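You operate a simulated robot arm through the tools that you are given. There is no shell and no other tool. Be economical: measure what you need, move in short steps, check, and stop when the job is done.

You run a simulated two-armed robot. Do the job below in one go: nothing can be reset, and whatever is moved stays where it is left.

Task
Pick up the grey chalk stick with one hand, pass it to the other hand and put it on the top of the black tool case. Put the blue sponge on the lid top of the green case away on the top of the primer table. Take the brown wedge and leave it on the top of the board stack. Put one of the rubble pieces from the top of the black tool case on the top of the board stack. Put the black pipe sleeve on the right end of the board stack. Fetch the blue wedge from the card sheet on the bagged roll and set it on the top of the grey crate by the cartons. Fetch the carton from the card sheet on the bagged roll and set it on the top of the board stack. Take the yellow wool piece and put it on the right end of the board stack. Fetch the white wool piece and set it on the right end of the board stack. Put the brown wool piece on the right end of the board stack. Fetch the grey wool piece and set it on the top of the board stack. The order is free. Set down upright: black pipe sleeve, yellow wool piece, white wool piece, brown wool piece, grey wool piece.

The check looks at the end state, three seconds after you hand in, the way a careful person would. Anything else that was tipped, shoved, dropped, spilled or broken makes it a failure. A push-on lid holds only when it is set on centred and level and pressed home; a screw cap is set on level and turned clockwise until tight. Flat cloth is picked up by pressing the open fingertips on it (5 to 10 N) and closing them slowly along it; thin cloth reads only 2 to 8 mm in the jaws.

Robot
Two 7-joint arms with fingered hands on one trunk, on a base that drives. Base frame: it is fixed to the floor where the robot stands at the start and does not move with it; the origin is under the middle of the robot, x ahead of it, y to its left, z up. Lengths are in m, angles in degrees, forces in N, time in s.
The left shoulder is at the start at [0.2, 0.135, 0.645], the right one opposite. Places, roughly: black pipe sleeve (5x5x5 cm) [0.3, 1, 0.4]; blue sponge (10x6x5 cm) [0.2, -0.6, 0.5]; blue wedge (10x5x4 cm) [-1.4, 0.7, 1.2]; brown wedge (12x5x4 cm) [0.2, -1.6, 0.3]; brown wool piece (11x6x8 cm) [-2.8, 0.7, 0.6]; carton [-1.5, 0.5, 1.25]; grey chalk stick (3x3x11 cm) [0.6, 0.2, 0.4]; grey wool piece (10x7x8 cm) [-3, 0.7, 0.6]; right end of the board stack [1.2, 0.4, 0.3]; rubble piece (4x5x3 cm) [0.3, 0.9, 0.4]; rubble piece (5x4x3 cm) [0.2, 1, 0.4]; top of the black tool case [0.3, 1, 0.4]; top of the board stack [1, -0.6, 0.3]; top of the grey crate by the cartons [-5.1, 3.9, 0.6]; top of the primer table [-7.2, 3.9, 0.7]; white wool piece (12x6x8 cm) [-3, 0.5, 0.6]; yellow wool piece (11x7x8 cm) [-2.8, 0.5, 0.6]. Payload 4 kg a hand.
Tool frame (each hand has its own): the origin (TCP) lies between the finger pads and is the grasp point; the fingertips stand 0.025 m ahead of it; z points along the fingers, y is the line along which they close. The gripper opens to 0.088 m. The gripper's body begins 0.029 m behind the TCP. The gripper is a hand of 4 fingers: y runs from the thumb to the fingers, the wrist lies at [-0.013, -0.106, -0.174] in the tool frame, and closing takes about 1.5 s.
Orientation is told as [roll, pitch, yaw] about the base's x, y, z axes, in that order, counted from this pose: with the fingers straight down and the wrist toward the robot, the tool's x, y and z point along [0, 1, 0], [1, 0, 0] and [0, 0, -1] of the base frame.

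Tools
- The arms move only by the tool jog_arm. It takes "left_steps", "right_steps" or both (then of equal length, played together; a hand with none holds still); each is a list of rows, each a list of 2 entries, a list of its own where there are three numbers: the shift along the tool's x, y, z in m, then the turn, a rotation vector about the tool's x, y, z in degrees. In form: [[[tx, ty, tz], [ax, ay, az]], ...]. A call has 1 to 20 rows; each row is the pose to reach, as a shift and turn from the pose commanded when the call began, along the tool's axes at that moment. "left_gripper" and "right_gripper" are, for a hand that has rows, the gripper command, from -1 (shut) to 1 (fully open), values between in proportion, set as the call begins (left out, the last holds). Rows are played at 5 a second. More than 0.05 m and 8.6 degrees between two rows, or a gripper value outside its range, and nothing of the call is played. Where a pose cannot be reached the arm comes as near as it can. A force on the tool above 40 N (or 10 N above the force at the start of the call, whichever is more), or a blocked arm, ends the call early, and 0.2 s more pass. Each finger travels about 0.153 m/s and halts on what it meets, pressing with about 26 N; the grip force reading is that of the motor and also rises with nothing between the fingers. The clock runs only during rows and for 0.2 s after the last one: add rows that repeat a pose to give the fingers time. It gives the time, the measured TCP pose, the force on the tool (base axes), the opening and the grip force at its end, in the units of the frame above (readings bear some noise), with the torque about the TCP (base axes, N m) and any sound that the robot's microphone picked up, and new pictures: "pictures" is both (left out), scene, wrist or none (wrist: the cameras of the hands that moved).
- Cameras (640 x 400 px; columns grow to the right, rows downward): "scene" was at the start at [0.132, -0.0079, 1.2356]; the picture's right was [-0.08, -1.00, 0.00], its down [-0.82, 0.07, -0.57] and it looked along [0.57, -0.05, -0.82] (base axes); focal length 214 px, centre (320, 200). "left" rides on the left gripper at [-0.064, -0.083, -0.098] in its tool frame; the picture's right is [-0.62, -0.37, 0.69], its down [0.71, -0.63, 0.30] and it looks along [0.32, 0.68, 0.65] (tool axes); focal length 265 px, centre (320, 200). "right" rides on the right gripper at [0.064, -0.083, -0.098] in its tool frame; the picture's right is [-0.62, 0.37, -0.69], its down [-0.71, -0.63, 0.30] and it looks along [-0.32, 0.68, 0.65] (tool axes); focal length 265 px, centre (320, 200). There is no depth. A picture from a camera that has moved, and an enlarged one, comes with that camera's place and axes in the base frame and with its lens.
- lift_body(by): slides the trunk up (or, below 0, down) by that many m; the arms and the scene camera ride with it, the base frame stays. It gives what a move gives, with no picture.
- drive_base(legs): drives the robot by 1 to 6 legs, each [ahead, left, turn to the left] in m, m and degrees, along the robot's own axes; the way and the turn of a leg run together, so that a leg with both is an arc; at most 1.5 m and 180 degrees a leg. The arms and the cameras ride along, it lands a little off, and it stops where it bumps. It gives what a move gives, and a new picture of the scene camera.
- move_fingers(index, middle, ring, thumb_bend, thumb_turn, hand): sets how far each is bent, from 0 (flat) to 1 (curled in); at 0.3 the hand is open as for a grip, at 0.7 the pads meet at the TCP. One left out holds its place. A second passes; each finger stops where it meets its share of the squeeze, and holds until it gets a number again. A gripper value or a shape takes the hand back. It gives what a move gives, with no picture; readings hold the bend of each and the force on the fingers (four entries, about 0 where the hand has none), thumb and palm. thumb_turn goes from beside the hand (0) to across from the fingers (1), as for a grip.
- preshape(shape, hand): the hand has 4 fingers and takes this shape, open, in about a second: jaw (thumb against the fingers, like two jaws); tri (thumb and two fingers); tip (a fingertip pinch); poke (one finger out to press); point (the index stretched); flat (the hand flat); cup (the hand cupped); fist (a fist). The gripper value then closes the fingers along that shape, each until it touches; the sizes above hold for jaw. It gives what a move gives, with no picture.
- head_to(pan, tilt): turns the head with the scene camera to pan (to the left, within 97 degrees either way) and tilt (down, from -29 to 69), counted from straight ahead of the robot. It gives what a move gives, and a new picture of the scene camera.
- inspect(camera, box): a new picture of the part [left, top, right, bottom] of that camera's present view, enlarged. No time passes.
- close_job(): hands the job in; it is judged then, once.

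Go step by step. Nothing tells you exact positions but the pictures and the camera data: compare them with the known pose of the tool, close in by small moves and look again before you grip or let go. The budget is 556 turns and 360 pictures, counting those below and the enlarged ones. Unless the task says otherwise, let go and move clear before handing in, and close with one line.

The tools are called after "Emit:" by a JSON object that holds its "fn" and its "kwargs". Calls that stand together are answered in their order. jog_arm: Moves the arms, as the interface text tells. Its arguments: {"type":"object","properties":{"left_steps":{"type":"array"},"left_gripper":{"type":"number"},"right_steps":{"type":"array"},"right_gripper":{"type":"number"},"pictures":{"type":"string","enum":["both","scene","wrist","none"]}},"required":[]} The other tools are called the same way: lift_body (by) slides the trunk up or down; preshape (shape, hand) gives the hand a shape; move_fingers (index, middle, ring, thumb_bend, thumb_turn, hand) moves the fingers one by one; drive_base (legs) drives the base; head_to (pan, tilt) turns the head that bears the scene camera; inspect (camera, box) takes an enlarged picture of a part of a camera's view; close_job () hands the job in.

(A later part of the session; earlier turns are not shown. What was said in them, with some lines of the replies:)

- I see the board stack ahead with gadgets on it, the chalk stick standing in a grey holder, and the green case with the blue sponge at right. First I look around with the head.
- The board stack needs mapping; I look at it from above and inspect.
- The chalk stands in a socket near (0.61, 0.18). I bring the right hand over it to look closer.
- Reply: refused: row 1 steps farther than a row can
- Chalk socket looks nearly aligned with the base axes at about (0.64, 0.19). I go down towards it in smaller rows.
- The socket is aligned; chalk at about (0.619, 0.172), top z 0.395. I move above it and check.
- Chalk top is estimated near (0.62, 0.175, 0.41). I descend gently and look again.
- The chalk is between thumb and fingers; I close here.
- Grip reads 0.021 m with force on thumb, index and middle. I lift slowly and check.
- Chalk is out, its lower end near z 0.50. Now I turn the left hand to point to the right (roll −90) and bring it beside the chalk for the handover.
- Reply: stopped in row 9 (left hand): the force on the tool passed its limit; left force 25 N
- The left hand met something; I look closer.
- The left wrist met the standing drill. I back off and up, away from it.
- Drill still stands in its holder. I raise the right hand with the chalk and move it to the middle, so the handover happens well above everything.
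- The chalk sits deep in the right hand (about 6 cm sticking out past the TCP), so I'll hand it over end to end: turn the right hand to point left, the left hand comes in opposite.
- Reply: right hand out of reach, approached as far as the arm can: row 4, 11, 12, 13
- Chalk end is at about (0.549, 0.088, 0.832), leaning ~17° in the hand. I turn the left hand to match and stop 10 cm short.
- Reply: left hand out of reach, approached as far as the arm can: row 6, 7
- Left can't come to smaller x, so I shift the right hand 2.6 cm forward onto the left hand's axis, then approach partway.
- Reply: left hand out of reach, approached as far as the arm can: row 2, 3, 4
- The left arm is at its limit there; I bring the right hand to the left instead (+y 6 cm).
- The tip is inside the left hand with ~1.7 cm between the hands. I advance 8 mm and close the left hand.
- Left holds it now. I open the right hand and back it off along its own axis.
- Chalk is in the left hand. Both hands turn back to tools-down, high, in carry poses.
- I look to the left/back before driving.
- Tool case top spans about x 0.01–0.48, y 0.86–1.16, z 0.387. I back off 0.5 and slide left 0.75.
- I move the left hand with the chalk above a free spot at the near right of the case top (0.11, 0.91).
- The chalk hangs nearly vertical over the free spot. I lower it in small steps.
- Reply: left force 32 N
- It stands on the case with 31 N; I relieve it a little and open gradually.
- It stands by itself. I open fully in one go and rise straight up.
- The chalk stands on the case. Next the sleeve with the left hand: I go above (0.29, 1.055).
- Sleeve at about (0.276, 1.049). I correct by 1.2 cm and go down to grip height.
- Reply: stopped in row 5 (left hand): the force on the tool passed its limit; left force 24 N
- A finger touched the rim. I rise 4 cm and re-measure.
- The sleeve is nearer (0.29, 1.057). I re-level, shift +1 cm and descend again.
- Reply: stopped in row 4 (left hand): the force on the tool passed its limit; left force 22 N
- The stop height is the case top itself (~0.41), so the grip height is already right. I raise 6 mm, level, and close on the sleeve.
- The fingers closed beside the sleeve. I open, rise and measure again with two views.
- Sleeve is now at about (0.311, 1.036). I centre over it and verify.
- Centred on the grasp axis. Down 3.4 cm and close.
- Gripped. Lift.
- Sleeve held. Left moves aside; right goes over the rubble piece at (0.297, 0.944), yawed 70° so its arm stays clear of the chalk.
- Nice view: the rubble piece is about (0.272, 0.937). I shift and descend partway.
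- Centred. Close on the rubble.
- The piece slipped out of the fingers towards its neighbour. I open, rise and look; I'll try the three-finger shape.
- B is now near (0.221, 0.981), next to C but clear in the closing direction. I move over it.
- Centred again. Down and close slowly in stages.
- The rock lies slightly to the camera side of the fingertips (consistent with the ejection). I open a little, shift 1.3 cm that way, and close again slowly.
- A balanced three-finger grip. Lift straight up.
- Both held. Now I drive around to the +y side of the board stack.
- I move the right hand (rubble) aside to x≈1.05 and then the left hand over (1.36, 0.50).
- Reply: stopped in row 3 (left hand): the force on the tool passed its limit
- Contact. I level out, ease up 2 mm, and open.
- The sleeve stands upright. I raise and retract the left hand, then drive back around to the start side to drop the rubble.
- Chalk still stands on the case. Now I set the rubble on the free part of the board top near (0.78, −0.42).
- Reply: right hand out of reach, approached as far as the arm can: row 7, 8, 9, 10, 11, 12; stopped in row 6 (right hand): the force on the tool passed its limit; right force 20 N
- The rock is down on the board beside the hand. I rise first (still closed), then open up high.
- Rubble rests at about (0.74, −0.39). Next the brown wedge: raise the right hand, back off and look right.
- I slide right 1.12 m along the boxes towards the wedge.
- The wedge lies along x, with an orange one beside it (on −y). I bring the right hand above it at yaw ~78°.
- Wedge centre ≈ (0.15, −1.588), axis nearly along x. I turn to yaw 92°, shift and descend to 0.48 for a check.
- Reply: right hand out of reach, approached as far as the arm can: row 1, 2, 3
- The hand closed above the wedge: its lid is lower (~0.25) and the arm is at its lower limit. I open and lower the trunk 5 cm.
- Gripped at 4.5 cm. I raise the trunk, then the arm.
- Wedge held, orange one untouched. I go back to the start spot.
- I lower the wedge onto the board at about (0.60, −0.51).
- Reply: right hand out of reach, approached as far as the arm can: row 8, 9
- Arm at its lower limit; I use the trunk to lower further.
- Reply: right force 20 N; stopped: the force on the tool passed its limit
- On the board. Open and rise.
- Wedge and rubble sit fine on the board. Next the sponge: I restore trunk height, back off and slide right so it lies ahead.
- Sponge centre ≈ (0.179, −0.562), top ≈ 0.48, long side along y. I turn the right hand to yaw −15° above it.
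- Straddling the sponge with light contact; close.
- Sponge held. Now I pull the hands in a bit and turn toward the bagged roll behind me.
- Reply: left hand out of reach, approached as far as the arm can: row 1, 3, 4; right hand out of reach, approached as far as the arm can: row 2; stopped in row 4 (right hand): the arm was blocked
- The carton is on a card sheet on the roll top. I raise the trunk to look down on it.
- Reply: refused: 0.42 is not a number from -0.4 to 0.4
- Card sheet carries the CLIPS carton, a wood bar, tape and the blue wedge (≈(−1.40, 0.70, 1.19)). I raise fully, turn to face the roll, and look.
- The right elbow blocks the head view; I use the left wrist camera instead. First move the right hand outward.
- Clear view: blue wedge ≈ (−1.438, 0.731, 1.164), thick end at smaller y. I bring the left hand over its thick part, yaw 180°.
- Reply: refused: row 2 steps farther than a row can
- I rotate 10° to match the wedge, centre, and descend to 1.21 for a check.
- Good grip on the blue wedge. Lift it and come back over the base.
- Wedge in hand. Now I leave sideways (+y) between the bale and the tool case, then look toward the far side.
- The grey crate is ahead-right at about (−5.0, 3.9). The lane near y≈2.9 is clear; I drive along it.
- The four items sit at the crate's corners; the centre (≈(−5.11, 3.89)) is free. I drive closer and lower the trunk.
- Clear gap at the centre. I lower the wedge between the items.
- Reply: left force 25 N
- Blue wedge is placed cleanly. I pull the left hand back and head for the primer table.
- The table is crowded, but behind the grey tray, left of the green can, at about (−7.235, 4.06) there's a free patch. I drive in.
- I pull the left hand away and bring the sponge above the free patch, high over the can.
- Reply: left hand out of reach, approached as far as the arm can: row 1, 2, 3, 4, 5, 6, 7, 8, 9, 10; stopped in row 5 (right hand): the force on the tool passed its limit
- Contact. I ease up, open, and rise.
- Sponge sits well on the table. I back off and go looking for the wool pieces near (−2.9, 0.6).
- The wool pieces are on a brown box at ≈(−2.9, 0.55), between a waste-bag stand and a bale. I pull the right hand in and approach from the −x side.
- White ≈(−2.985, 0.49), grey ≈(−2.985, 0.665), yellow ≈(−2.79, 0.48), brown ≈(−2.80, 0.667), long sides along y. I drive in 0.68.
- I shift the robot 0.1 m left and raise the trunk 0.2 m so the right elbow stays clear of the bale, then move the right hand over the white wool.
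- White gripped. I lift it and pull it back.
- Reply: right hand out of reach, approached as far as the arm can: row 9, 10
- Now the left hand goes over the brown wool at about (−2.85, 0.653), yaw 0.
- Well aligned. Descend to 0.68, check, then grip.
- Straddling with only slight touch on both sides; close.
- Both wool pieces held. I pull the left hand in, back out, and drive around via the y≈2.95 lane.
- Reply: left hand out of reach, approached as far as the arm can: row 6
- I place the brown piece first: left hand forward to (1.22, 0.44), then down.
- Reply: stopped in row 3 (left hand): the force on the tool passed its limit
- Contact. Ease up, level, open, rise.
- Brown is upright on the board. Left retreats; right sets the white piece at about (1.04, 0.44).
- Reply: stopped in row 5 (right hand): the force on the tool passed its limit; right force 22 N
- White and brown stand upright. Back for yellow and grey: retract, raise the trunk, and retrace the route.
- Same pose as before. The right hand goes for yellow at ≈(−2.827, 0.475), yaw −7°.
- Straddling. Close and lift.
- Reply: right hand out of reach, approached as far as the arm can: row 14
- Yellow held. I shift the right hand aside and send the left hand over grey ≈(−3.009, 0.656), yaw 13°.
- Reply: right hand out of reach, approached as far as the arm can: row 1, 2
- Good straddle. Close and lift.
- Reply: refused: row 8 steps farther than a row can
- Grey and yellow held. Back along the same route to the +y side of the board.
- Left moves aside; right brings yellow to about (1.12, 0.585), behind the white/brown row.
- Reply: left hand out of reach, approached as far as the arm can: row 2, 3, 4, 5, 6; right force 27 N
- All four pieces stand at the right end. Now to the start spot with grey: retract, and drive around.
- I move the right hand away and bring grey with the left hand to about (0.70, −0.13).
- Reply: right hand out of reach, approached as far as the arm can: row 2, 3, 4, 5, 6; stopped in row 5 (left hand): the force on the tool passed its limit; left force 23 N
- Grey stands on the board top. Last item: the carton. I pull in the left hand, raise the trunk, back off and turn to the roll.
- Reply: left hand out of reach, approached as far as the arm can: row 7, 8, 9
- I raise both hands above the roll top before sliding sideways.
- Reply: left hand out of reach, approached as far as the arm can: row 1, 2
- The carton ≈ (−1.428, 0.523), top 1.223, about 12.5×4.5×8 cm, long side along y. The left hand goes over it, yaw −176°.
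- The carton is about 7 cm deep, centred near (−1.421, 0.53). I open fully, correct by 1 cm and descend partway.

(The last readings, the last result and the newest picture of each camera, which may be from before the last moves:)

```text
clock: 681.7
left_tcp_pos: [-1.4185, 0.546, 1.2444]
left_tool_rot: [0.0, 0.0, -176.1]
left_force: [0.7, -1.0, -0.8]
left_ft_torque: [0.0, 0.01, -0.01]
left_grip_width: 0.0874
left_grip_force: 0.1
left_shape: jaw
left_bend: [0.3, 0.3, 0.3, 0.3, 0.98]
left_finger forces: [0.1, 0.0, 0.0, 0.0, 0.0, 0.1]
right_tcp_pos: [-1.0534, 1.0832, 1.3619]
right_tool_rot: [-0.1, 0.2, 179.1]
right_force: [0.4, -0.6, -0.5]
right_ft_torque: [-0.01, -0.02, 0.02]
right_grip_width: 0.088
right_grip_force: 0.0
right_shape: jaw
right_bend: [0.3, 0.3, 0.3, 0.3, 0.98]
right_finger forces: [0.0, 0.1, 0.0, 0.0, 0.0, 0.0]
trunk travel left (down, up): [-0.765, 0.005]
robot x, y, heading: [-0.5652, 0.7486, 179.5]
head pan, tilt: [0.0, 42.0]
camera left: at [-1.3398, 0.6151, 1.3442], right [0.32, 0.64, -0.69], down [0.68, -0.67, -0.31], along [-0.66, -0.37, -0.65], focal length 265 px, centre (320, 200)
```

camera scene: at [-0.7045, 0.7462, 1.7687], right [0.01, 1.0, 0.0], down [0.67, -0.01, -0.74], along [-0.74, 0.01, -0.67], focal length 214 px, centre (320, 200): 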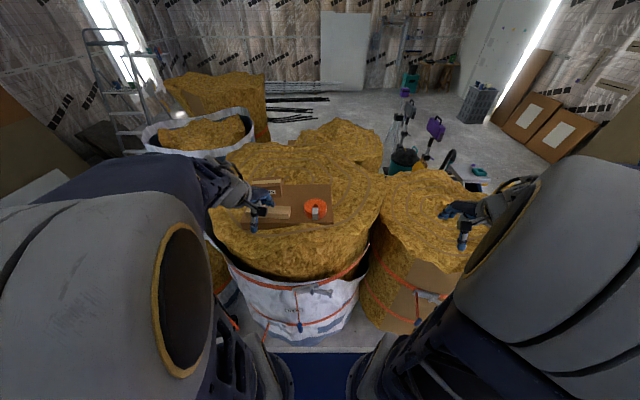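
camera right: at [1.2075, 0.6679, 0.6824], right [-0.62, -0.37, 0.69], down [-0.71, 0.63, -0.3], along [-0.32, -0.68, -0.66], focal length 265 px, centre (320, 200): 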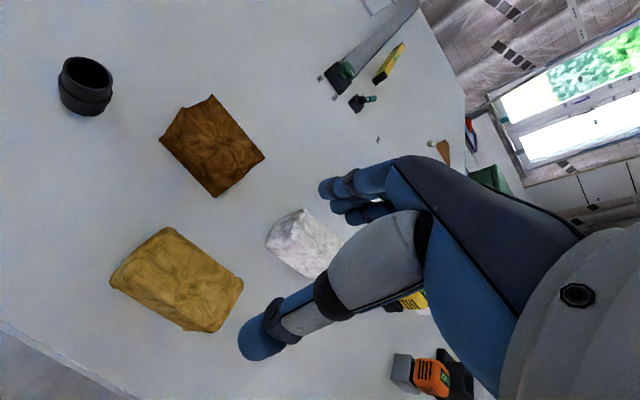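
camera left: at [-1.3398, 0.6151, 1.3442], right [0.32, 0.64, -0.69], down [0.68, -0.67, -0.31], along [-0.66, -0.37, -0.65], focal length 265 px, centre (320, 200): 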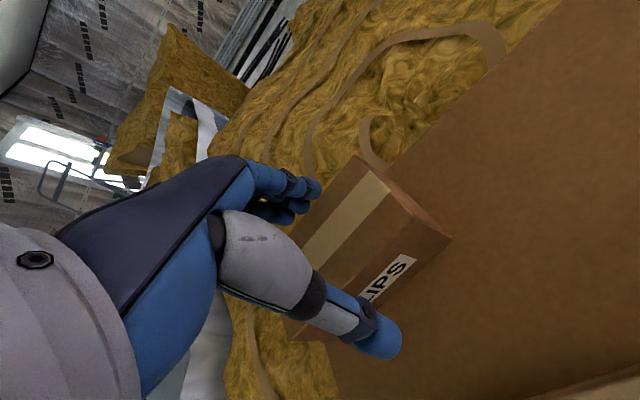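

Emit:
{"fn": "jog_arm", "kwargs": {"left_steps": [[[0, 0, 0.012], [0, 0, 0]], [[0, 0, 0.024], [0, 0, 0]], [[0, 0, 0.034], [0, 0, 0]], [[0, 0, 0.034], [0, 0, 0]]], "pictures": "wrist"}}

```text
clock: 682.4
left_tcp_pos: [-1.423, 0.5439, 1.2321]
left_tool_rot: [0.1, -1.7, -176.0]
left_force: [-1.0, 1.4, 18.9]
left_ft_torque: [-0.19, 1.16, -0.06]
left_grip_width: 0.0877
left_grip_force: 0.2
left_shape: jaw
left_bend: [0.28, 0.3, 0.3, 0.3, 0.98]
left_finger forces: [3.8, 14.5, 0.8, 0.0, 0.0, 0.0]
right_tcp_pos: [-1.0531, 1.0832, 1.3631]
right_tool_rot: [0.0, 0.4, 179.2]
right_force: [-0.7, 0.1, -0.6]
right_ft_torque: [0.01, 0.01, 0.0]
right_grip_width: 0.0877
right_grip_force: 0.1
right_shape: jaw
right_bend: [0.3, 0.3, 0.3, 0.3, 0.98]
right_finger forces: [0.0, 0.0, 0.0, 0.1, 0.0, 0.0]
trunk travel left (down, up): [-0.765, 0.005]
robot x, y, heading: [-0.5629, 0.7475, 179.4]
head pan, tilt: [0.0, 42.0]
stopped in row 3 (left hand): the force on the tool passed its limit (the readings are from after the stop); the commanded pose is now the measured one
camera left: at [-1.3423, 0.6145, 1.3289], right [0.3, 0.64, -0.7], down [0.67, -0.67, -0.32], along [-0.68, -0.38, -0.63], focal length 265 px, centre (320, 200)
```

left: 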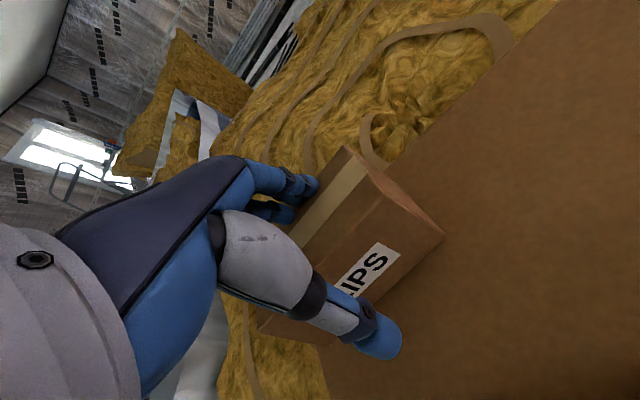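

The fingertips landed on the carton's back rim. I rise, shift 1.8 cm further away, and try again.

Emit:
{"fn": "jog_arm", "kwargs": {"left_steps": [[[0, 0, -0.02], [0, 0, 0]], [[0, 0.0, -0.035], [1.7, 0, 0]], [[0, 0.02, -0.035], [1.7, 0, 0]], [[0, 0.02, -0.035], [1.7, 0, 0]]], "pictures": "wrist"}}

```text
clock: 683.4
left_tcp_pos: [-1.4416, 0.5446, 1.2638]
left_tool_rot: [0.0, 0.5, -176.0]
left_force: [0.1, 0.1, -0.5]
left_ft_torque: [-0.02, 0.0, 0.0]
left_grip_width: 0.0879
left_grip_force: 0.1
left_shape: jaw
left_bend: [0.3, 0.3, 0.3, 0.3, 0.98]
left_finger forces: [0.0, 0.0, 0.1, 0.0, 0.0, 0.0]
right_tcp_pos: [-1.0539, 1.0842, 1.3637]
right_tool_rot: [0.0, 0.3, 179.1]
right_force: [0.8, 0.7, 0.5]
right_ft_torque: [0.02, 0.0, 0.01]
right_grip_width: 0.0878
right_grip_force: 0.0
right_shape: jaw
right_bend: [0.3, 0.3, 0.3, 0.3, 0.98]
right_finger forces: [0.0, 0.0, 0.1, 0.0, 0.1, 0.1]
trunk travel left (down, up): [-0.765, 0.005]
robot x, y, heading: [-0.5608, 0.7473, 179.3]
head pan, tilt: [0.0, 42.0]
camera left: at [-1.3645, 0.6139, 1.3634], right [0.33, 0.64, -0.69], down [0.68, -0.67, -0.3], along [-0.65, -0.37, -0.66], focal length 265 px, centre (320, 200)
```

left: 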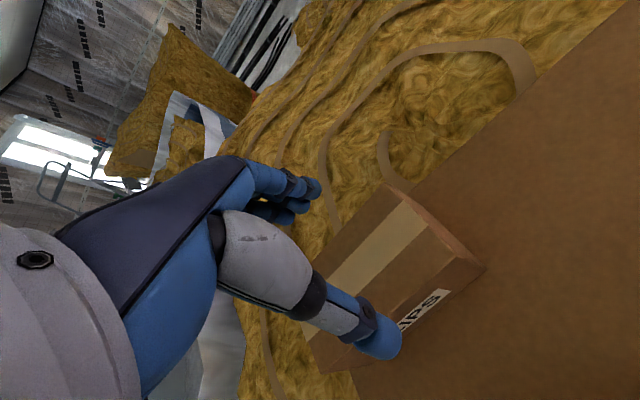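

Emit:
{"fn": "jog_arm", "kwargs": {"left_steps": [[[0, -0.004, 0.015], [0, 0, 0]], [[0, -0.004, 0.03], [0, 0, 0]], [[0, -0.004, 0.045], [0, 0, 0]], [[0, -0.004, 0.058], [0, 0, 0]], [[0, -0.004, 0.058], [0, 0, 0]]], "pictures": "wrist"}}

```text
clock: 684.6
left_tcp_pos: [-1.4388, 0.5433, 1.206]
left_tool_rot: [0.0, 0.5, -176.0]
left_force: [-0.2, -0.5, 1.6]
left_ft_torque: [0.04, 0.03, 0.0]
left_grip_width: 0.0883
left_grip_force: 0.0
left_shape: jaw
left_bend: [0.29, 0.3, 0.3, 0.3, 0.98]
left_finger forces: [1.5, 0.0, 0.0, 0.1, 0.3, 0.1]
right_tcp_pos: [-1.0531, 1.0852, 1.3628]
right_tool_rot: [0.0, 0.3, 179.0]
right_force: [-0.5, -0.1, 0.0]
right_ft_torque: [-0.03, 0.01, -0.01]
right_grip_width: 0.0879
right_grip_force: 0.1
right_shape: jaw
right_bend: [0.3, 0.3, 0.3, 0.3, 0.98]
right_finger forces: [0.1, 0.0, 0.0, 0.0, 0.0, 0.1]
trunk travel left (down, up): [-0.765, 0.005]
robot x, y, heading: [-0.5608, 0.7483, 179.5]
head pan, tilt: [0.0, 42.0]
camera left: at [-1.3607, 0.6132, 1.3057], right [0.33, 0.64, -0.69], down [0.68, -0.67, -0.3], along [-0.65, -0.37, -0.66], focal length 265 px, centre (320, 200)
```

left: 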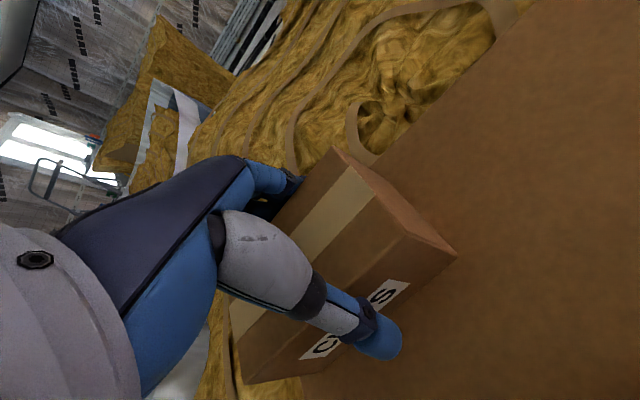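

Straddled. Close and lift.

Emit:
{"fn": "jog_arm", "kwargs": {"left_steps": [[[0, 0, 0], [0, 0, 0]], [[0, 0, 0], [0, 0, 0]], [[0, 0, 0], [0, 0, 0]], [[0, 0, 0], [0, 0, 0]], [[0, 0, 0], [0, 0, 0]], [[0, 0, 0], [0, 0, 0]]], "left_gripper": -1, "pictures": "none"}}

Emit:
{"fn": "jog_arm", "kwargs": {"left_steps": [[[0, 0, -0.02], [0, 0, 0]], [[0, 0, -0.05], [0, 0, 0]], [[0, 0, -0.09], [0, 0, 0]], [[0, 0, -0.13], [0, 0, 0]], [[0, 0, -0.17], [0, 0, 0]], [[0, -0.04, -0.19], [0, 0, 0]], [[0, -0.08, -0.19], [0, 0, 0]], [[0, -0.12, -0.19], [0, 0, 0]], [[0, -0.16, -0.19], [0, 0, 0]], [[0, -0.2, -0.19], [0, 0, 0]], [[0, -0.24, -0.19], [0, 0, 0]], [[0, -0.28, -0.19], [0, 0, 0]]], "pictures": "both"}}

```text
clock: 686.0
left_tcp_pos: [-1.4374, 0.5432, 1.2072]
left_tool_rot: [0.0, 0.5, -175.9]
left_force: [-0.5, -0.6, 0.0]
left_ft_torque: [-0.05, 0.08, -0.03]
left_grip_width: 0.0675
left_grip_force: 25.9
left_shape: jaw
left_bend: [0.29, 0.36, 0.33, 0.5, 0.98]
left_finger forces: [18.3, 10.2, 3.3, 0.0, 31.2, 0.1]
right_tcp_pos: [-1.0536, 1.084, 1.362]
right_tool_rot: [-0.1, 0.4, 179.0]
right_force: [0.1, 0.5, -0.7]
right_ft_torque: [-0.03, -0.01, -0.02]
right_grip_width: 0.0878
right_grip_force: 0.1
right_shape: jaw
right_bend: [0.3, 0.3, 0.3, 0.3, 0.98]
right_finger forces: [0.1, 0.0, 0.1, 0.0, 0.0, 0.0]
trunk travel left (down, up): [-0.765, 0.005]
robot x, y, heading: [-0.5611, 0.7475, 179.5]
head pan, tilt: [0.0, 42.0]
```

```text
clock: 688.6
left_tcp_pos: [-1.1588, 0.5624, 1.3982]
left_tool_rot: [0.0, 0.4, -175.9]
left_force: [-0.3, 0.2, -3.1]
left_ft_torque: [0.03, 0.02, -0.03]
left_grip_width: 0.0674
left_grip_force: 26.2
left_shape: jaw
left_bend: [0.29, 0.36, 0.33, 0.5, 0.98]
left_finger forces: [17.6, 10.2, 3.2, 0.0, 31.1, 0.0]
right_tcp_pos: [-1.0541, 1.0835, 1.3627]
right_tool_rot: [-0.1, 0.2, 179.1]
right_force: [-0.8, -0.5, 0.4]
right_ft_torque: [0.01, 0.0, 0.0]
right_grip_width: 0.0879
right_grip_force: 0.0
right_shape: jaw
right_bend: [0.3, 0.3, 0.3, 0.3, 0.98]
right_finger forces: [0.0, 0.1, 0.0, 0.0, 0.0, 0.1]
trunk travel left (down, up): [-0.765, 0.005]
robot x, y, heading: [-0.5613, 0.7457, 179.6]
head pan, tilt: [0.0, 42.0]
camera scene: at [-0.705, 0.746, 1.7687], right [0.01, 1.0, 0.0], down [0.67, -0.01, -0.74], along [-0.74, 0.01, -0.67], focal length 214 px, centre (320, 200)
camera left: at [-1.0811, 0.6333, 1.4976], right [0.33, 0.64, -0.69], down [0.68, -0.67, -0.3], along [-0.65, -0.37, -0.66], focal length 265 px, centre (320, 200)
```

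scene: 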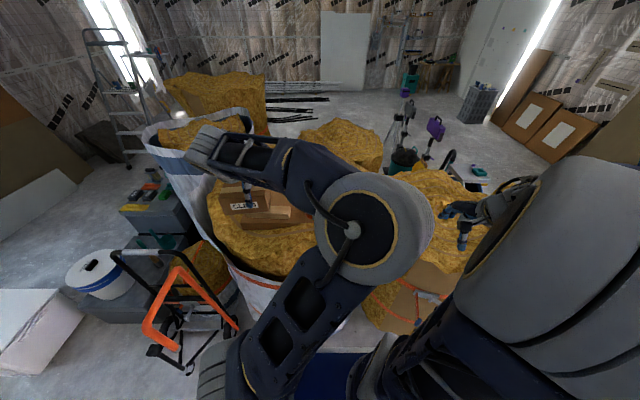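
left: 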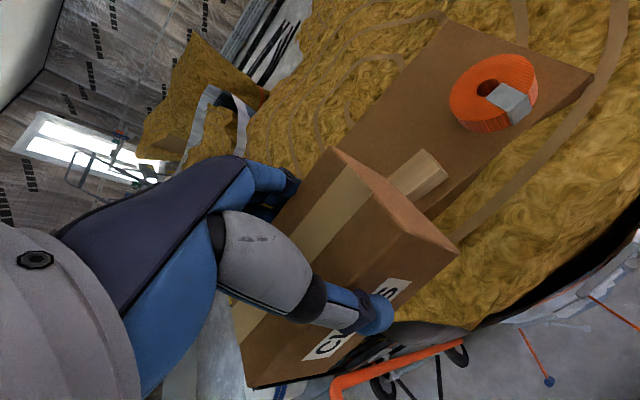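

Carton held. Back to the start spot: slide, turn around, then forward.

Emit:
{"fn": "drive_base", "kwargs": {"legs": [[-0.06, 0, 0], [0, 0.73, 0], [0, 0, -179.5]]}}

```text
clock: 700.5
left_tcp_pos: [0.0907, 0.1859, 1.3973]
left_tool_rot: [0.0, 0.5, 3.6]
left_force: [-0.2, -0.4, -3.4]
left_ft_torque: [-0.03, -0.01, 0.04]
left_grip_width: 0.0664
left_grip_force: 25.8
left_shape: jaw
left_bend: [0.29, 0.37, 0.34, 0.51, 0.98]
left_finger forces: [14.8, 9.8, 3.1, 0.0, 27.6, 0.1]
right_tcp_pos: [-0.0184, -0.3339, 1.3629]
right_tool_rot: [0.0, 0.3, -1.4]
right_force: [0.7, -0.8, 0.7]
right_ft_torque: [0.01, 0.02, 0.0]
right_grip_width: 0.0881
right_grip_force: 0.0
right_shape: jaw
right_bend: [0.3, 0.3, 0.3, 0.3, 0.98]
right_finger forces: [0.0, 0.0, 0.1, 0.0, 0.0, 0.0]
trunk travel left (down, up): [-0.765, 0.005]
robot x, y, heading: [-0.5095, 0.0093, -1.0]
head pan, tilt: [0.0, 42.0]
camera scene: at [-0.3638, 0.0034, 1.7687], right [-0.02, -1.0, 0.0], down [-0.67, 0.01, -0.74], along [0.74, -0.01, -0.67], focal length 214 px, centre (320, 200)
```

scene: 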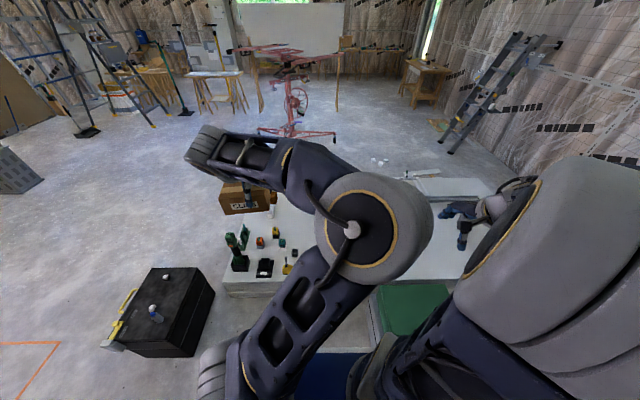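

Emit:
{"fn": "drive_base", "kwargs": {"legs": [[0, 0, 1], [0.48, 0, 0]]}}

Emit:
{"fn": "lift_body", "kwargs": {"by": -0.33}}

```text
clock: 703.8
left_tcp_pos: [0.5756, 0.1963, 1.3975]
left_tool_rot: [-0.1, 0.5, 4.5]
left_force: [-0.9, 0.1, -3.1]
left_ft_torque: [-0.08, -0.05, 0.0]
left_grip_width: 0.0663
left_grip_force: 25.9
left_shape: jaw
left_bend: [0.29, 0.37, 0.34, 0.51, 0.98]
left_finger forces: [14.9, 9.6, 3.2, 0.0, 27.9, 0.0]
right_tcp_pos: [0.4756, -0.3265, 1.3625]
right_tool_rot: [0.0, 0.3, -0.4]
right_force: [-0.3, -0.2, 0.4]
right_ft_torque: [0.02, 0.0, -0.02]
right_grip_width: 0.0879
right_grip_force: 0.1
right_shape: jaw
right_bend: [0.3, 0.3, 0.3, 0.3, 0.98]
right_finger forces: [0.0, 0.0, 0.0, 0.1, 0.1, 0.1]
trunk travel left (down, up): [-0.765, 0.005]
robot x, y, heading: [-0.019, 0.0084, -0.2]
head pan, tilt: [0.0, 42.0]
camera scene: at [0.1243, 0.0052, 1.7687], right [0.0, -1.0, 0.0], down [-0.67, 0.0, -0.74], along [0.74, 0.0, -0.67], focal length 214 px, centre (320, 200)
```

scene: 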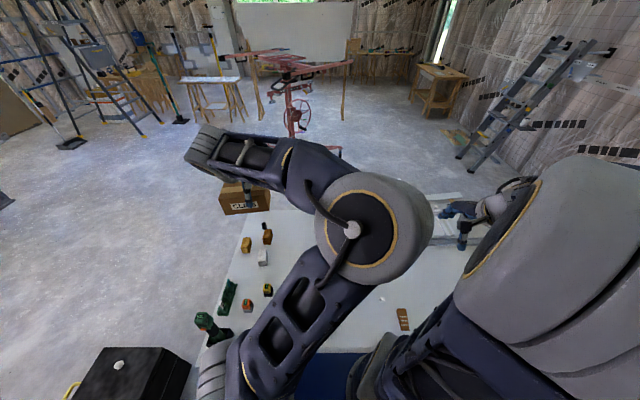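

```text
clock: 707.0
left_tcp_pos: [0.5757, 0.1958, 1.067]
left_tool_rot: [0.0, 0.5, 4.6]
left_force: [0.2, -1.1, -3.1]
left_ft_torque: [-0.07, 0.0, 0.01]
left_grip_width: 0.0666
left_grip_force: 26.0
left_shape: jaw
left_bend: [0.29, 0.37, 0.34, 0.51, 0.98]
left_finger forces: [14.9, 9.8, 3.3, 0.0, 27.7, 0.0]
right_tcp_pos: [0.4748, -0.3266, 1.033]
right_tool_rot: [0.0, 0.2, -0.4]
right_force: [0.5, 0.0, -0.6]
right_ft_torque: [0.04, -0.02, 0.02]
right_grip_width: 0.0878
right_grip_force: 0.0
right_shape: jaw
right_bend: [0.3, 0.3, 0.3, 0.3, 0.98]
right_finger forces: [0.1, 0.0, 0.1, 0.1, 0.1, 0.1]
trunk travel left (down, up): [-0.435, 0.335]
robot x, y, heading: [-0.0197, 0.0079, -0.1]
head pan, tilt: [0.0, 42.0]
```

Emit:
{"fn": "jog_arm", "kwargs": {"left_steps": [[[0, 0, 0.045], [0, 0, 0]], [[0, 0, 0.09], [0, 0, 0]], [[0, 0, 0.135], [0, 0, 0]], [[0, 0, 0.18], [0, 0, 0]], [[-0.04, -0.007, 0.2], [0, 0, 1]], [[-0.08, -0.013, 0.22], [0, 0, 2]], [[-0.12, -0.02, 0.24], [0, 0, 3]], [[-0.16, -0.027, 0.26], [0, 0, 4]], [[-0.2, -0.034, 0.28], [0, 0, 4.6]], [[-0.218, -0.0375, 0.3], [0, 0, 4.6]]], "pictures": "both"}}

```text
clock: 709.2
left_tcp_pos: [0.553, -0.0254, 0.7673]
left_tool_rot: [0.0, 0.4, 0.1]
left_force: [0.4, -0.1, -2.4]
left_ft_torque: [-0.05, -0.02, 0.01]
left_grip_width: 0.0662
left_grip_force: 26.4
left_shape: jaw
left_bend: [0.29, 0.37, 0.34, 0.51, 0.98]
left_finger forces: [14.3, 9.4, 3.1, 0.0, 26.9, 0.0]
right_tcp_pos: [0.4745, -0.3257, 1.0323]
right_tool_rot: [0.0, 0.3, -0.4]
right_force: [0.1, -0.3, 0.1]
right_ft_torque: [0.01, 0.01, 0.02]
right_grip_width: 0.088
right_grip_force: 0.0
right_shape: jaw
right_bend: [0.3, 0.3, 0.3, 0.3, 0.98]
right_finger forces: [0.0, 0.1, 0.0, 0.1, 0.0, 0.0]
trunk travel left (down, up): [-0.435, 0.335]
robot x, y, heading: [-0.0213, 0.0056, -0.2]
head pan, tilt: [0.0, 42.0]
camera scene: at [0.1243, 0.0053, 1.4387], right [0.0, -1.0, 0.0], down [-0.67, 0.0, -0.74], along [0.74, 0.0, -0.67], focal length 214 px, centre (320, 200)
camera left: at [0.4698, -0.0901, 0.867], right [-0.37, -0.62, -0.69], down [-0.63, 0.71, -0.3], along [0.68, 0.32, -0.66], focal length 265 px, centre (320, 200)
```

scene: 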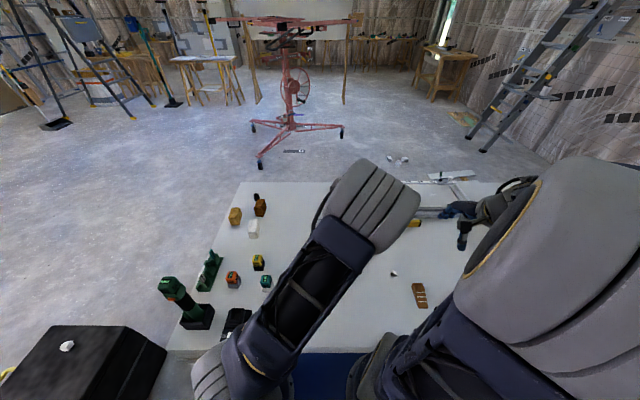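
left: 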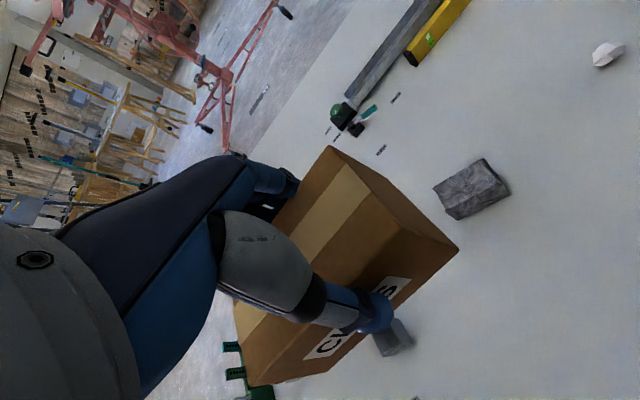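

Emit:
{"fn": "jog_arm", "kwargs": {"left_steps": [[[-0.012, -0.012, 0.04], [0, 0, 0]], [[-0.025, -0.023, 0.08], [0, 0, 0]], [[-0.025, -0.023, 0.13], [0, 0, 0]], [[-0.025, -0.023, 0.18], [0, 0, 0]], [[-0.025, -0.023, 0.23], [0, 0, 0]], [[-0.025, -0.023, 0.28], [0, 0, 0]], [[-0.025, -0.023, 0.32], [0, 0, 0]], [[-0.025, -0.023, 0.32], [0, 0, 0]]], "pictures": "both"}}

```text
clock: 711.0
left_tcp_pos: [0.5291, -0.0501, 0.4472]
left_tool_rot: [0.0, 0.6, 0.0]
left_force: [-0.5, 0.1, -3.3]
left_ft_torque: [-0.04, 0.02, 0.01]
left_grip_width: 0.066
left_grip_force: 26.0
left_shape: jaw
left_bend: [0.29, 0.37, 0.34, 0.51, 0.98]
left_finger forces: [14.1, 9.4, 3.2, 0.0, 26.5, 0.0]
right_tcp_pos: [0.4752, -0.3245, 1.0329]
right_tool_rot: [-0.1, 0.3, -0.4]
right_force: [-0.6, -0.2, 0.4]
right_ft_torque: [-0.06, -0.03, 0.0]
right_grip_width: 0.0882
right_grip_force: 0.0
right_shape: jaw
right_bend: [0.3, 0.3, 0.3, 0.3, 0.98]
right_finger forces: [0.1, 0.1, 0.0, 0.0, 0.0, 0.0]
trunk travel left (down, up): [-0.435, 0.335]
robot x, y, heading: [-0.0196, 0.0044, 0.0]
head pan, tilt: [0.0, 42.0]
camera scene: at [0.1244, 0.0051, 1.4387], right [0.0, -1.0, 0.0], down [-0.67, 0.0, -0.74], along [0.74, 0.0, -0.67], focal length 214 px, centre (320, 200)
camera left: at [0.4455, -0.1136, 0.5472], right [-0.37, -0.62, -0.69], down [-0.63, 0.71, -0.3], along [0.68, 0.32, -0.66], focal length 265 px, centre (320, 200)
```

scene: 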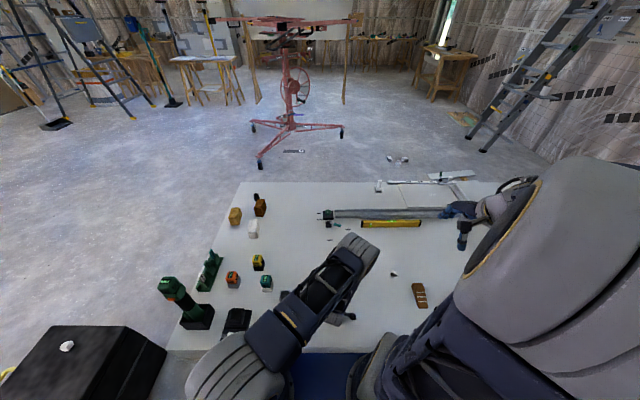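
left: 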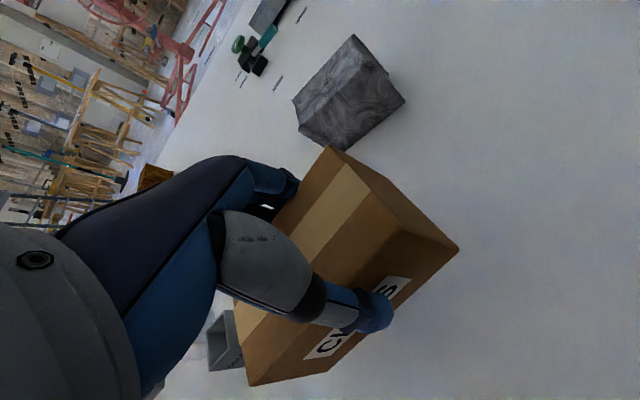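

Emit:
{"fn": "jog_arm", "kwargs": {"left_steps": [[[0, 0, 0.03], [0, 0, 0]], [[0, 0, 0.045], [0, 0, 0]], [[0, 0, 0.055], [0, 0, 0]], [[0, 0, 0.063], [0, 0, 0]], [[0, 0, 0.07], [0, 0, 0]], [[0, 0, 0.076], [0, 0, 0]]], "pictures": "none"}}

```text
clock: 712.3
left_tcp_pos: [0.5299, -0.0516, 0.3797]
left_tool_rot: [-0.1, -0.1, 0.1]
left_force: [-10.4, 1.9, 33.0]
left_ft_torque: [0.11, 0.18, 0.08]
left_grip_width: 0.0631
left_grip_force: 26.3
left_shape: jaw
left_bend: [0.31, 0.38, 0.35, 0.52, 0.98]
left_finger forces: [10.3, 8.6, 3.4, 0.0, 34.9, 0.0]
right_tcp_pos: [0.4748, -0.3248, 1.0325]
right_tool_rot: [0.1, 0.3, -0.5]
right_force: [-0.2, -0.6, -0.1]
right_ft_torque: [-0.01, 0.02, 0.03]
right_grip_width: 0.0877
right_grip_force: 0.0
right_shape: jaw
right_bend: [0.3, 0.3, 0.3, 0.3, 0.98]
right_finger forces: [0.0, 0.1, 0.1, 0.1, 0.1, 0.0]
trunk travel left (down, up): [-0.435, 0.335]
robot x, y, heading: [-0.0184, 0.0065, -0.2]
head pan, tilt: [0.0, 42.0]
stopped in row 6 (left hand): the force on the tool passed its limit (the readings are from after the stop); the commanded pose is now the measured one
```

Contact. Ease up, open, rise.

Emit:
{"fn": "jog_arm", "kwargs": {"left_steps": [[[0, 0, -0.005], [0.3, 0, 0]], [[0, 0, -0.005], [0.3, 0, 0]]], "pictures": "none"}}

Emit:
{"fn": "jog_arm", "kwargs": {"left_steps": [[[0, 0, 0], [0, 0, 0]], [[0, 0, 0], [0, 0, 0]], [[0, 0, 0], [0, 0, 0]], [[0, 0, 0], [0, 0, 0]], [[0, 0, 0], [0, 0, 0]], [[0, 0, -0.01], [0, 0, 0]], [[0, 0, -0.03], [0, 0, 0]], [[0, 0, -0.06], [0, 0, 0]], [[0, 0, -0.1], [0, 0, 0]], [[0, 0, -0.15], [0, 0, 0]], [[0, 0, -0.2], [0, 0, 0]], [[0, 0, -0.25], [0, 0, 0]], [[0, 0, -0.3], [0, 0, 0]], [[0, 0, -0.35], [0, 0, 0]]], "left_gripper": 1, "pictures": "both"}}

```text
clock: 712.9
left_tcp_pos: [0.5291, -0.0506, 0.384]
left_tool_rot: [0.0, 0.4, 0.0]
left_force: [-1.0, 0.5, -1.3]
left_ft_torque: [0.07, -0.01, 0.06]
left_grip_width: 0.0642
left_grip_force: 26.3
left_shape: jaw
left_bend: [0.3, 0.38, 0.35, 0.52, 0.98]
left_finger forces: [15.0, 9.3, 3.9, 0.1, 28.5, 0.0]
right_tcp_pos: [0.4751, -0.3252, 1.032]
right_tool_rot: [0.0, 0.3, -0.5]
right_force: [-0.1, 0.5, -0.2]
right_ft_torque: [0.0, -0.01, -0.02]
right_grip_width: 0.0879
right_grip_force: 0.0
right_shape: jaw
right_bend: [0.3, 0.3, 0.3, 0.3, 0.98]
right_finger forces: [0.0, 0.1, 0.0, 0.1, 0.0, 0.0]
trunk travel left (down, up): [-0.435, 0.335]
robot x, y, heading: [-0.0196, 0.0071, -0.3]
head pan, tilt: [0.0, 42.0]
```

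```text
clock: 715.9
left_tcp_pos: [0.5304, -0.0494, 0.7345]
left_tool_rot: [-0.2, 0.5, 0.0]
left_force: [0.5, -1.0, -0.1]
left_ft_torque: [0.0, -0.01, -0.02]
left_grip_width: 0.0876
left_grip_force: 0.1
left_shape: jaw
left_bend: [0.3, 0.3, 0.3, 0.3, 0.98]
left_finger forces: [0.0, 0.1, 0.0, 0.0, 0.0, 0.0]
right_tcp_pos: [0.4756, -0.3264, 1.0316]
right_tool_rot: [0.0, 0.3, -0.4]
right_force: [0.4, 0.4, -0.4]
right_ft_torque: [-0.01, -0.03, -0.02]
right_grip_width: 0.0875
right_grip_force: 0.1
right_shape: jaw
right_bend: [0.3, 0.3, 0.3, 0.3, 0.98]
right_finger forces: [0.0, 0.1, 0.1, 0.0, 0.1, 0.0]
trunk travel left (down, up): [-0.435, 0.335]
robot x, y, heading: [-0.0196, 0.0065, -0.2]
head pan, tilt: [0.0, 42.0]
camera scene: at [0.1245, 0.0051, 1.4386], right [0.0, -1.0, 0.0], down [-0.67, 0.0, -0.74], along [0.74, 0.0, -0.67], focal length 214 px, centre (320, 200)
camera left: at [0.4478, -0.1143, 0.8344], right [-0.37, -0.62, -0.69], down [-0.63, 0.71, -0.3], along [0.68, 0.32, -0.66], focal length 265 px, centre (320, 200)
```

scene: 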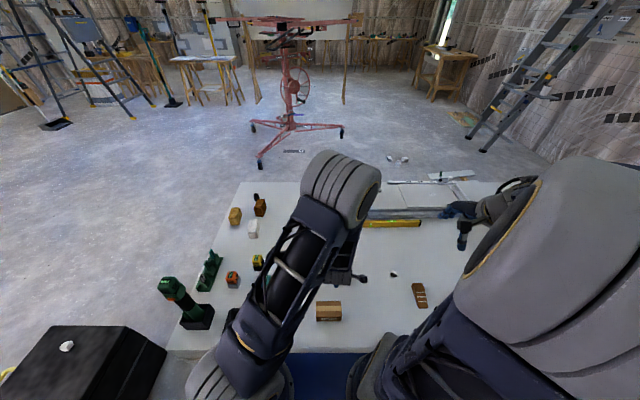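
left: 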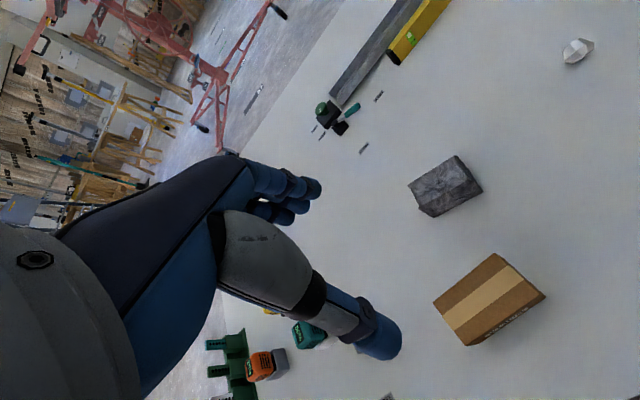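

All items are placed. I back off and take a final look at the board and the tool case.

Emit:
{"fn": "drive_base", "kwargs": {"legs": [[-0.45, 0, 0]]}}

Emit:
{"fn": "head_to", "kwargs": {"pan": 25, "tilt": 42}}

Emit:
{"fn": "inspect", "kwargs": {"camera": "scene", "box": [120, 130, 440, 330]}}

```text
clock: 718.6
left_tcp_pos: [0.079, -0.0516, 0.7345]
left_tool_rot: [-0.3, 0.3, -0.4]
left_force: [-0.6, 0.1, -0.3]
left_ft_torque: [-0.01, 0.01, -0.01]
left_grip_width: 0.0881
left_grip_force: 0.1
left_shape: jaw
left_bend: [0.3, 0.3, 0.3, 0.3, 0.98]
left_finger forces: [0.0, 0.0, 0.0, 0.1, 0.0, 0.0]
right_tcp_pos: [0.0215, -0.3274, 1.0333]
right_tool_rot: [0.0, 0.3, -0.7]
right_force: [0.2, -1.1, 0.9]
right_ft_torque: [0.0, 0.02, 0.02]
right_grip_width: 0.0879
right_grip_force: 0.1
right_shape: jaw
right_bend: [0.3, 0.3, 0.3, 0.3, 0.98]
right_finger forces: [0.1, 0.1, 0.0, 0.2, 0.1, 0.0]
trunk travel left (down, up): [-0.435, 0.335]
robot x, y, heading: [-0.4706, 0.0097, -0.4]
head pan, tilt: [0.0, 42.0]
camera scene: at [-0.3269, 0.0063, 1.4387], right [-0.01, -1.0, 0.0], down [-0.67, 0.0, -0.74], along [0.74, -0.01, -0.67], focal length 214 px, centre (320, 200)
```

scene: 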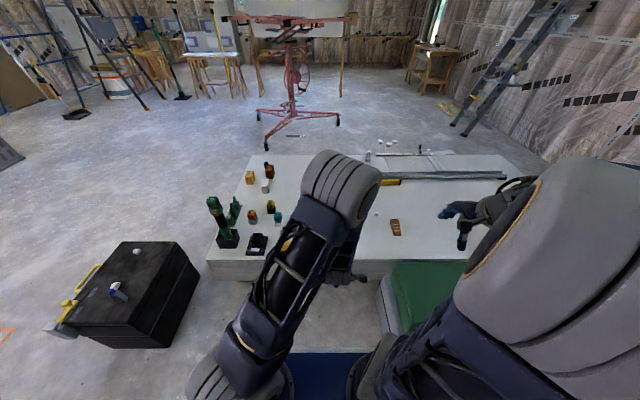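

```text
clock: 719.5
left_tcp_pos: [0.0798, -0.0513, 0.7333]
left_tool_rot: [-0.2, 0.5, -0.4]
left_force: [-0.8, 1.0, 0.3]
left_ft_torque: [-0.01, 0.01, 0.0]
left_grip_width: 0.088
left_grip_force: 0.1
left_shape: jaw
left_bend: [0.3, 0.3, 0.3, 0.3, 0.98]
left_finger forces: [0.1, 0.1, 0.1, 0.0, 0.1, 0.1]
right_tcp_pos: [0.0215, -0.3263, 1.0331]
right_tool_rot: [0.0, 0.3, -0.7]
right_force: [0.4, 0.3, 0.1]
right_ft_torque: [-0.03, -0.02, 0.02]
right_grip_width: 0.0879
right_grip_force: 0.1
right_shape: jaw
right_bend: [0.3, 0.3, 0.3, 0.3, 0.98]
right_finger forces: [0.1, 0.0, 0.0, 0.1, 0.1, 0.0]
trunk travel left (down, up): [-0.435, 0.335]
robot x, y, heading: [-0.4672, 0.0096, -0.3]
head pan, tilt: [25.0, 42.0]
camera scene: at [-0.3345, 0.0416, 1.4387], right [0.42, -0.91, 0.0], down [-0.61, -0.28, -0.74], along [0.68, 0.31, -0.67], focal length 214 px, centre (320, 200)
```

scene: 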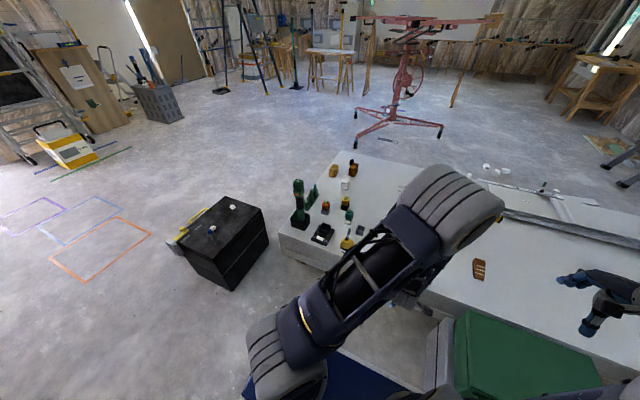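

```text
2.00 times, centred on (280, 230) of scene
camera zoom: at [-0.3345, 0.0416, 1.4387], right [0.42, -0.91, 0.0], down [-0.61, -0.28, -0.74], along [0.68, 0.31, -0.67], focal length 429 px, centre (400, 140)
```

zoom: 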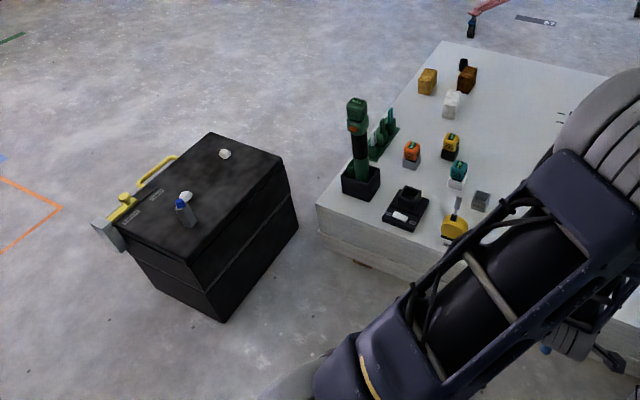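

The final view shows the chalk standing on the tool case, the wool pieces and sleeve upright at the right end, and both hands clear. I hand in.

Emit:
{"fn": "close_job", "kwargs": {}}

```text
The job is handed in.
```

All eleven items are in place, and the five upright pieces were standing when I last saw them. Both hands are empty and clear, and the job is handed in. While moving the left arm early on, I bumped the drill standing in its holder; it stayed upright.
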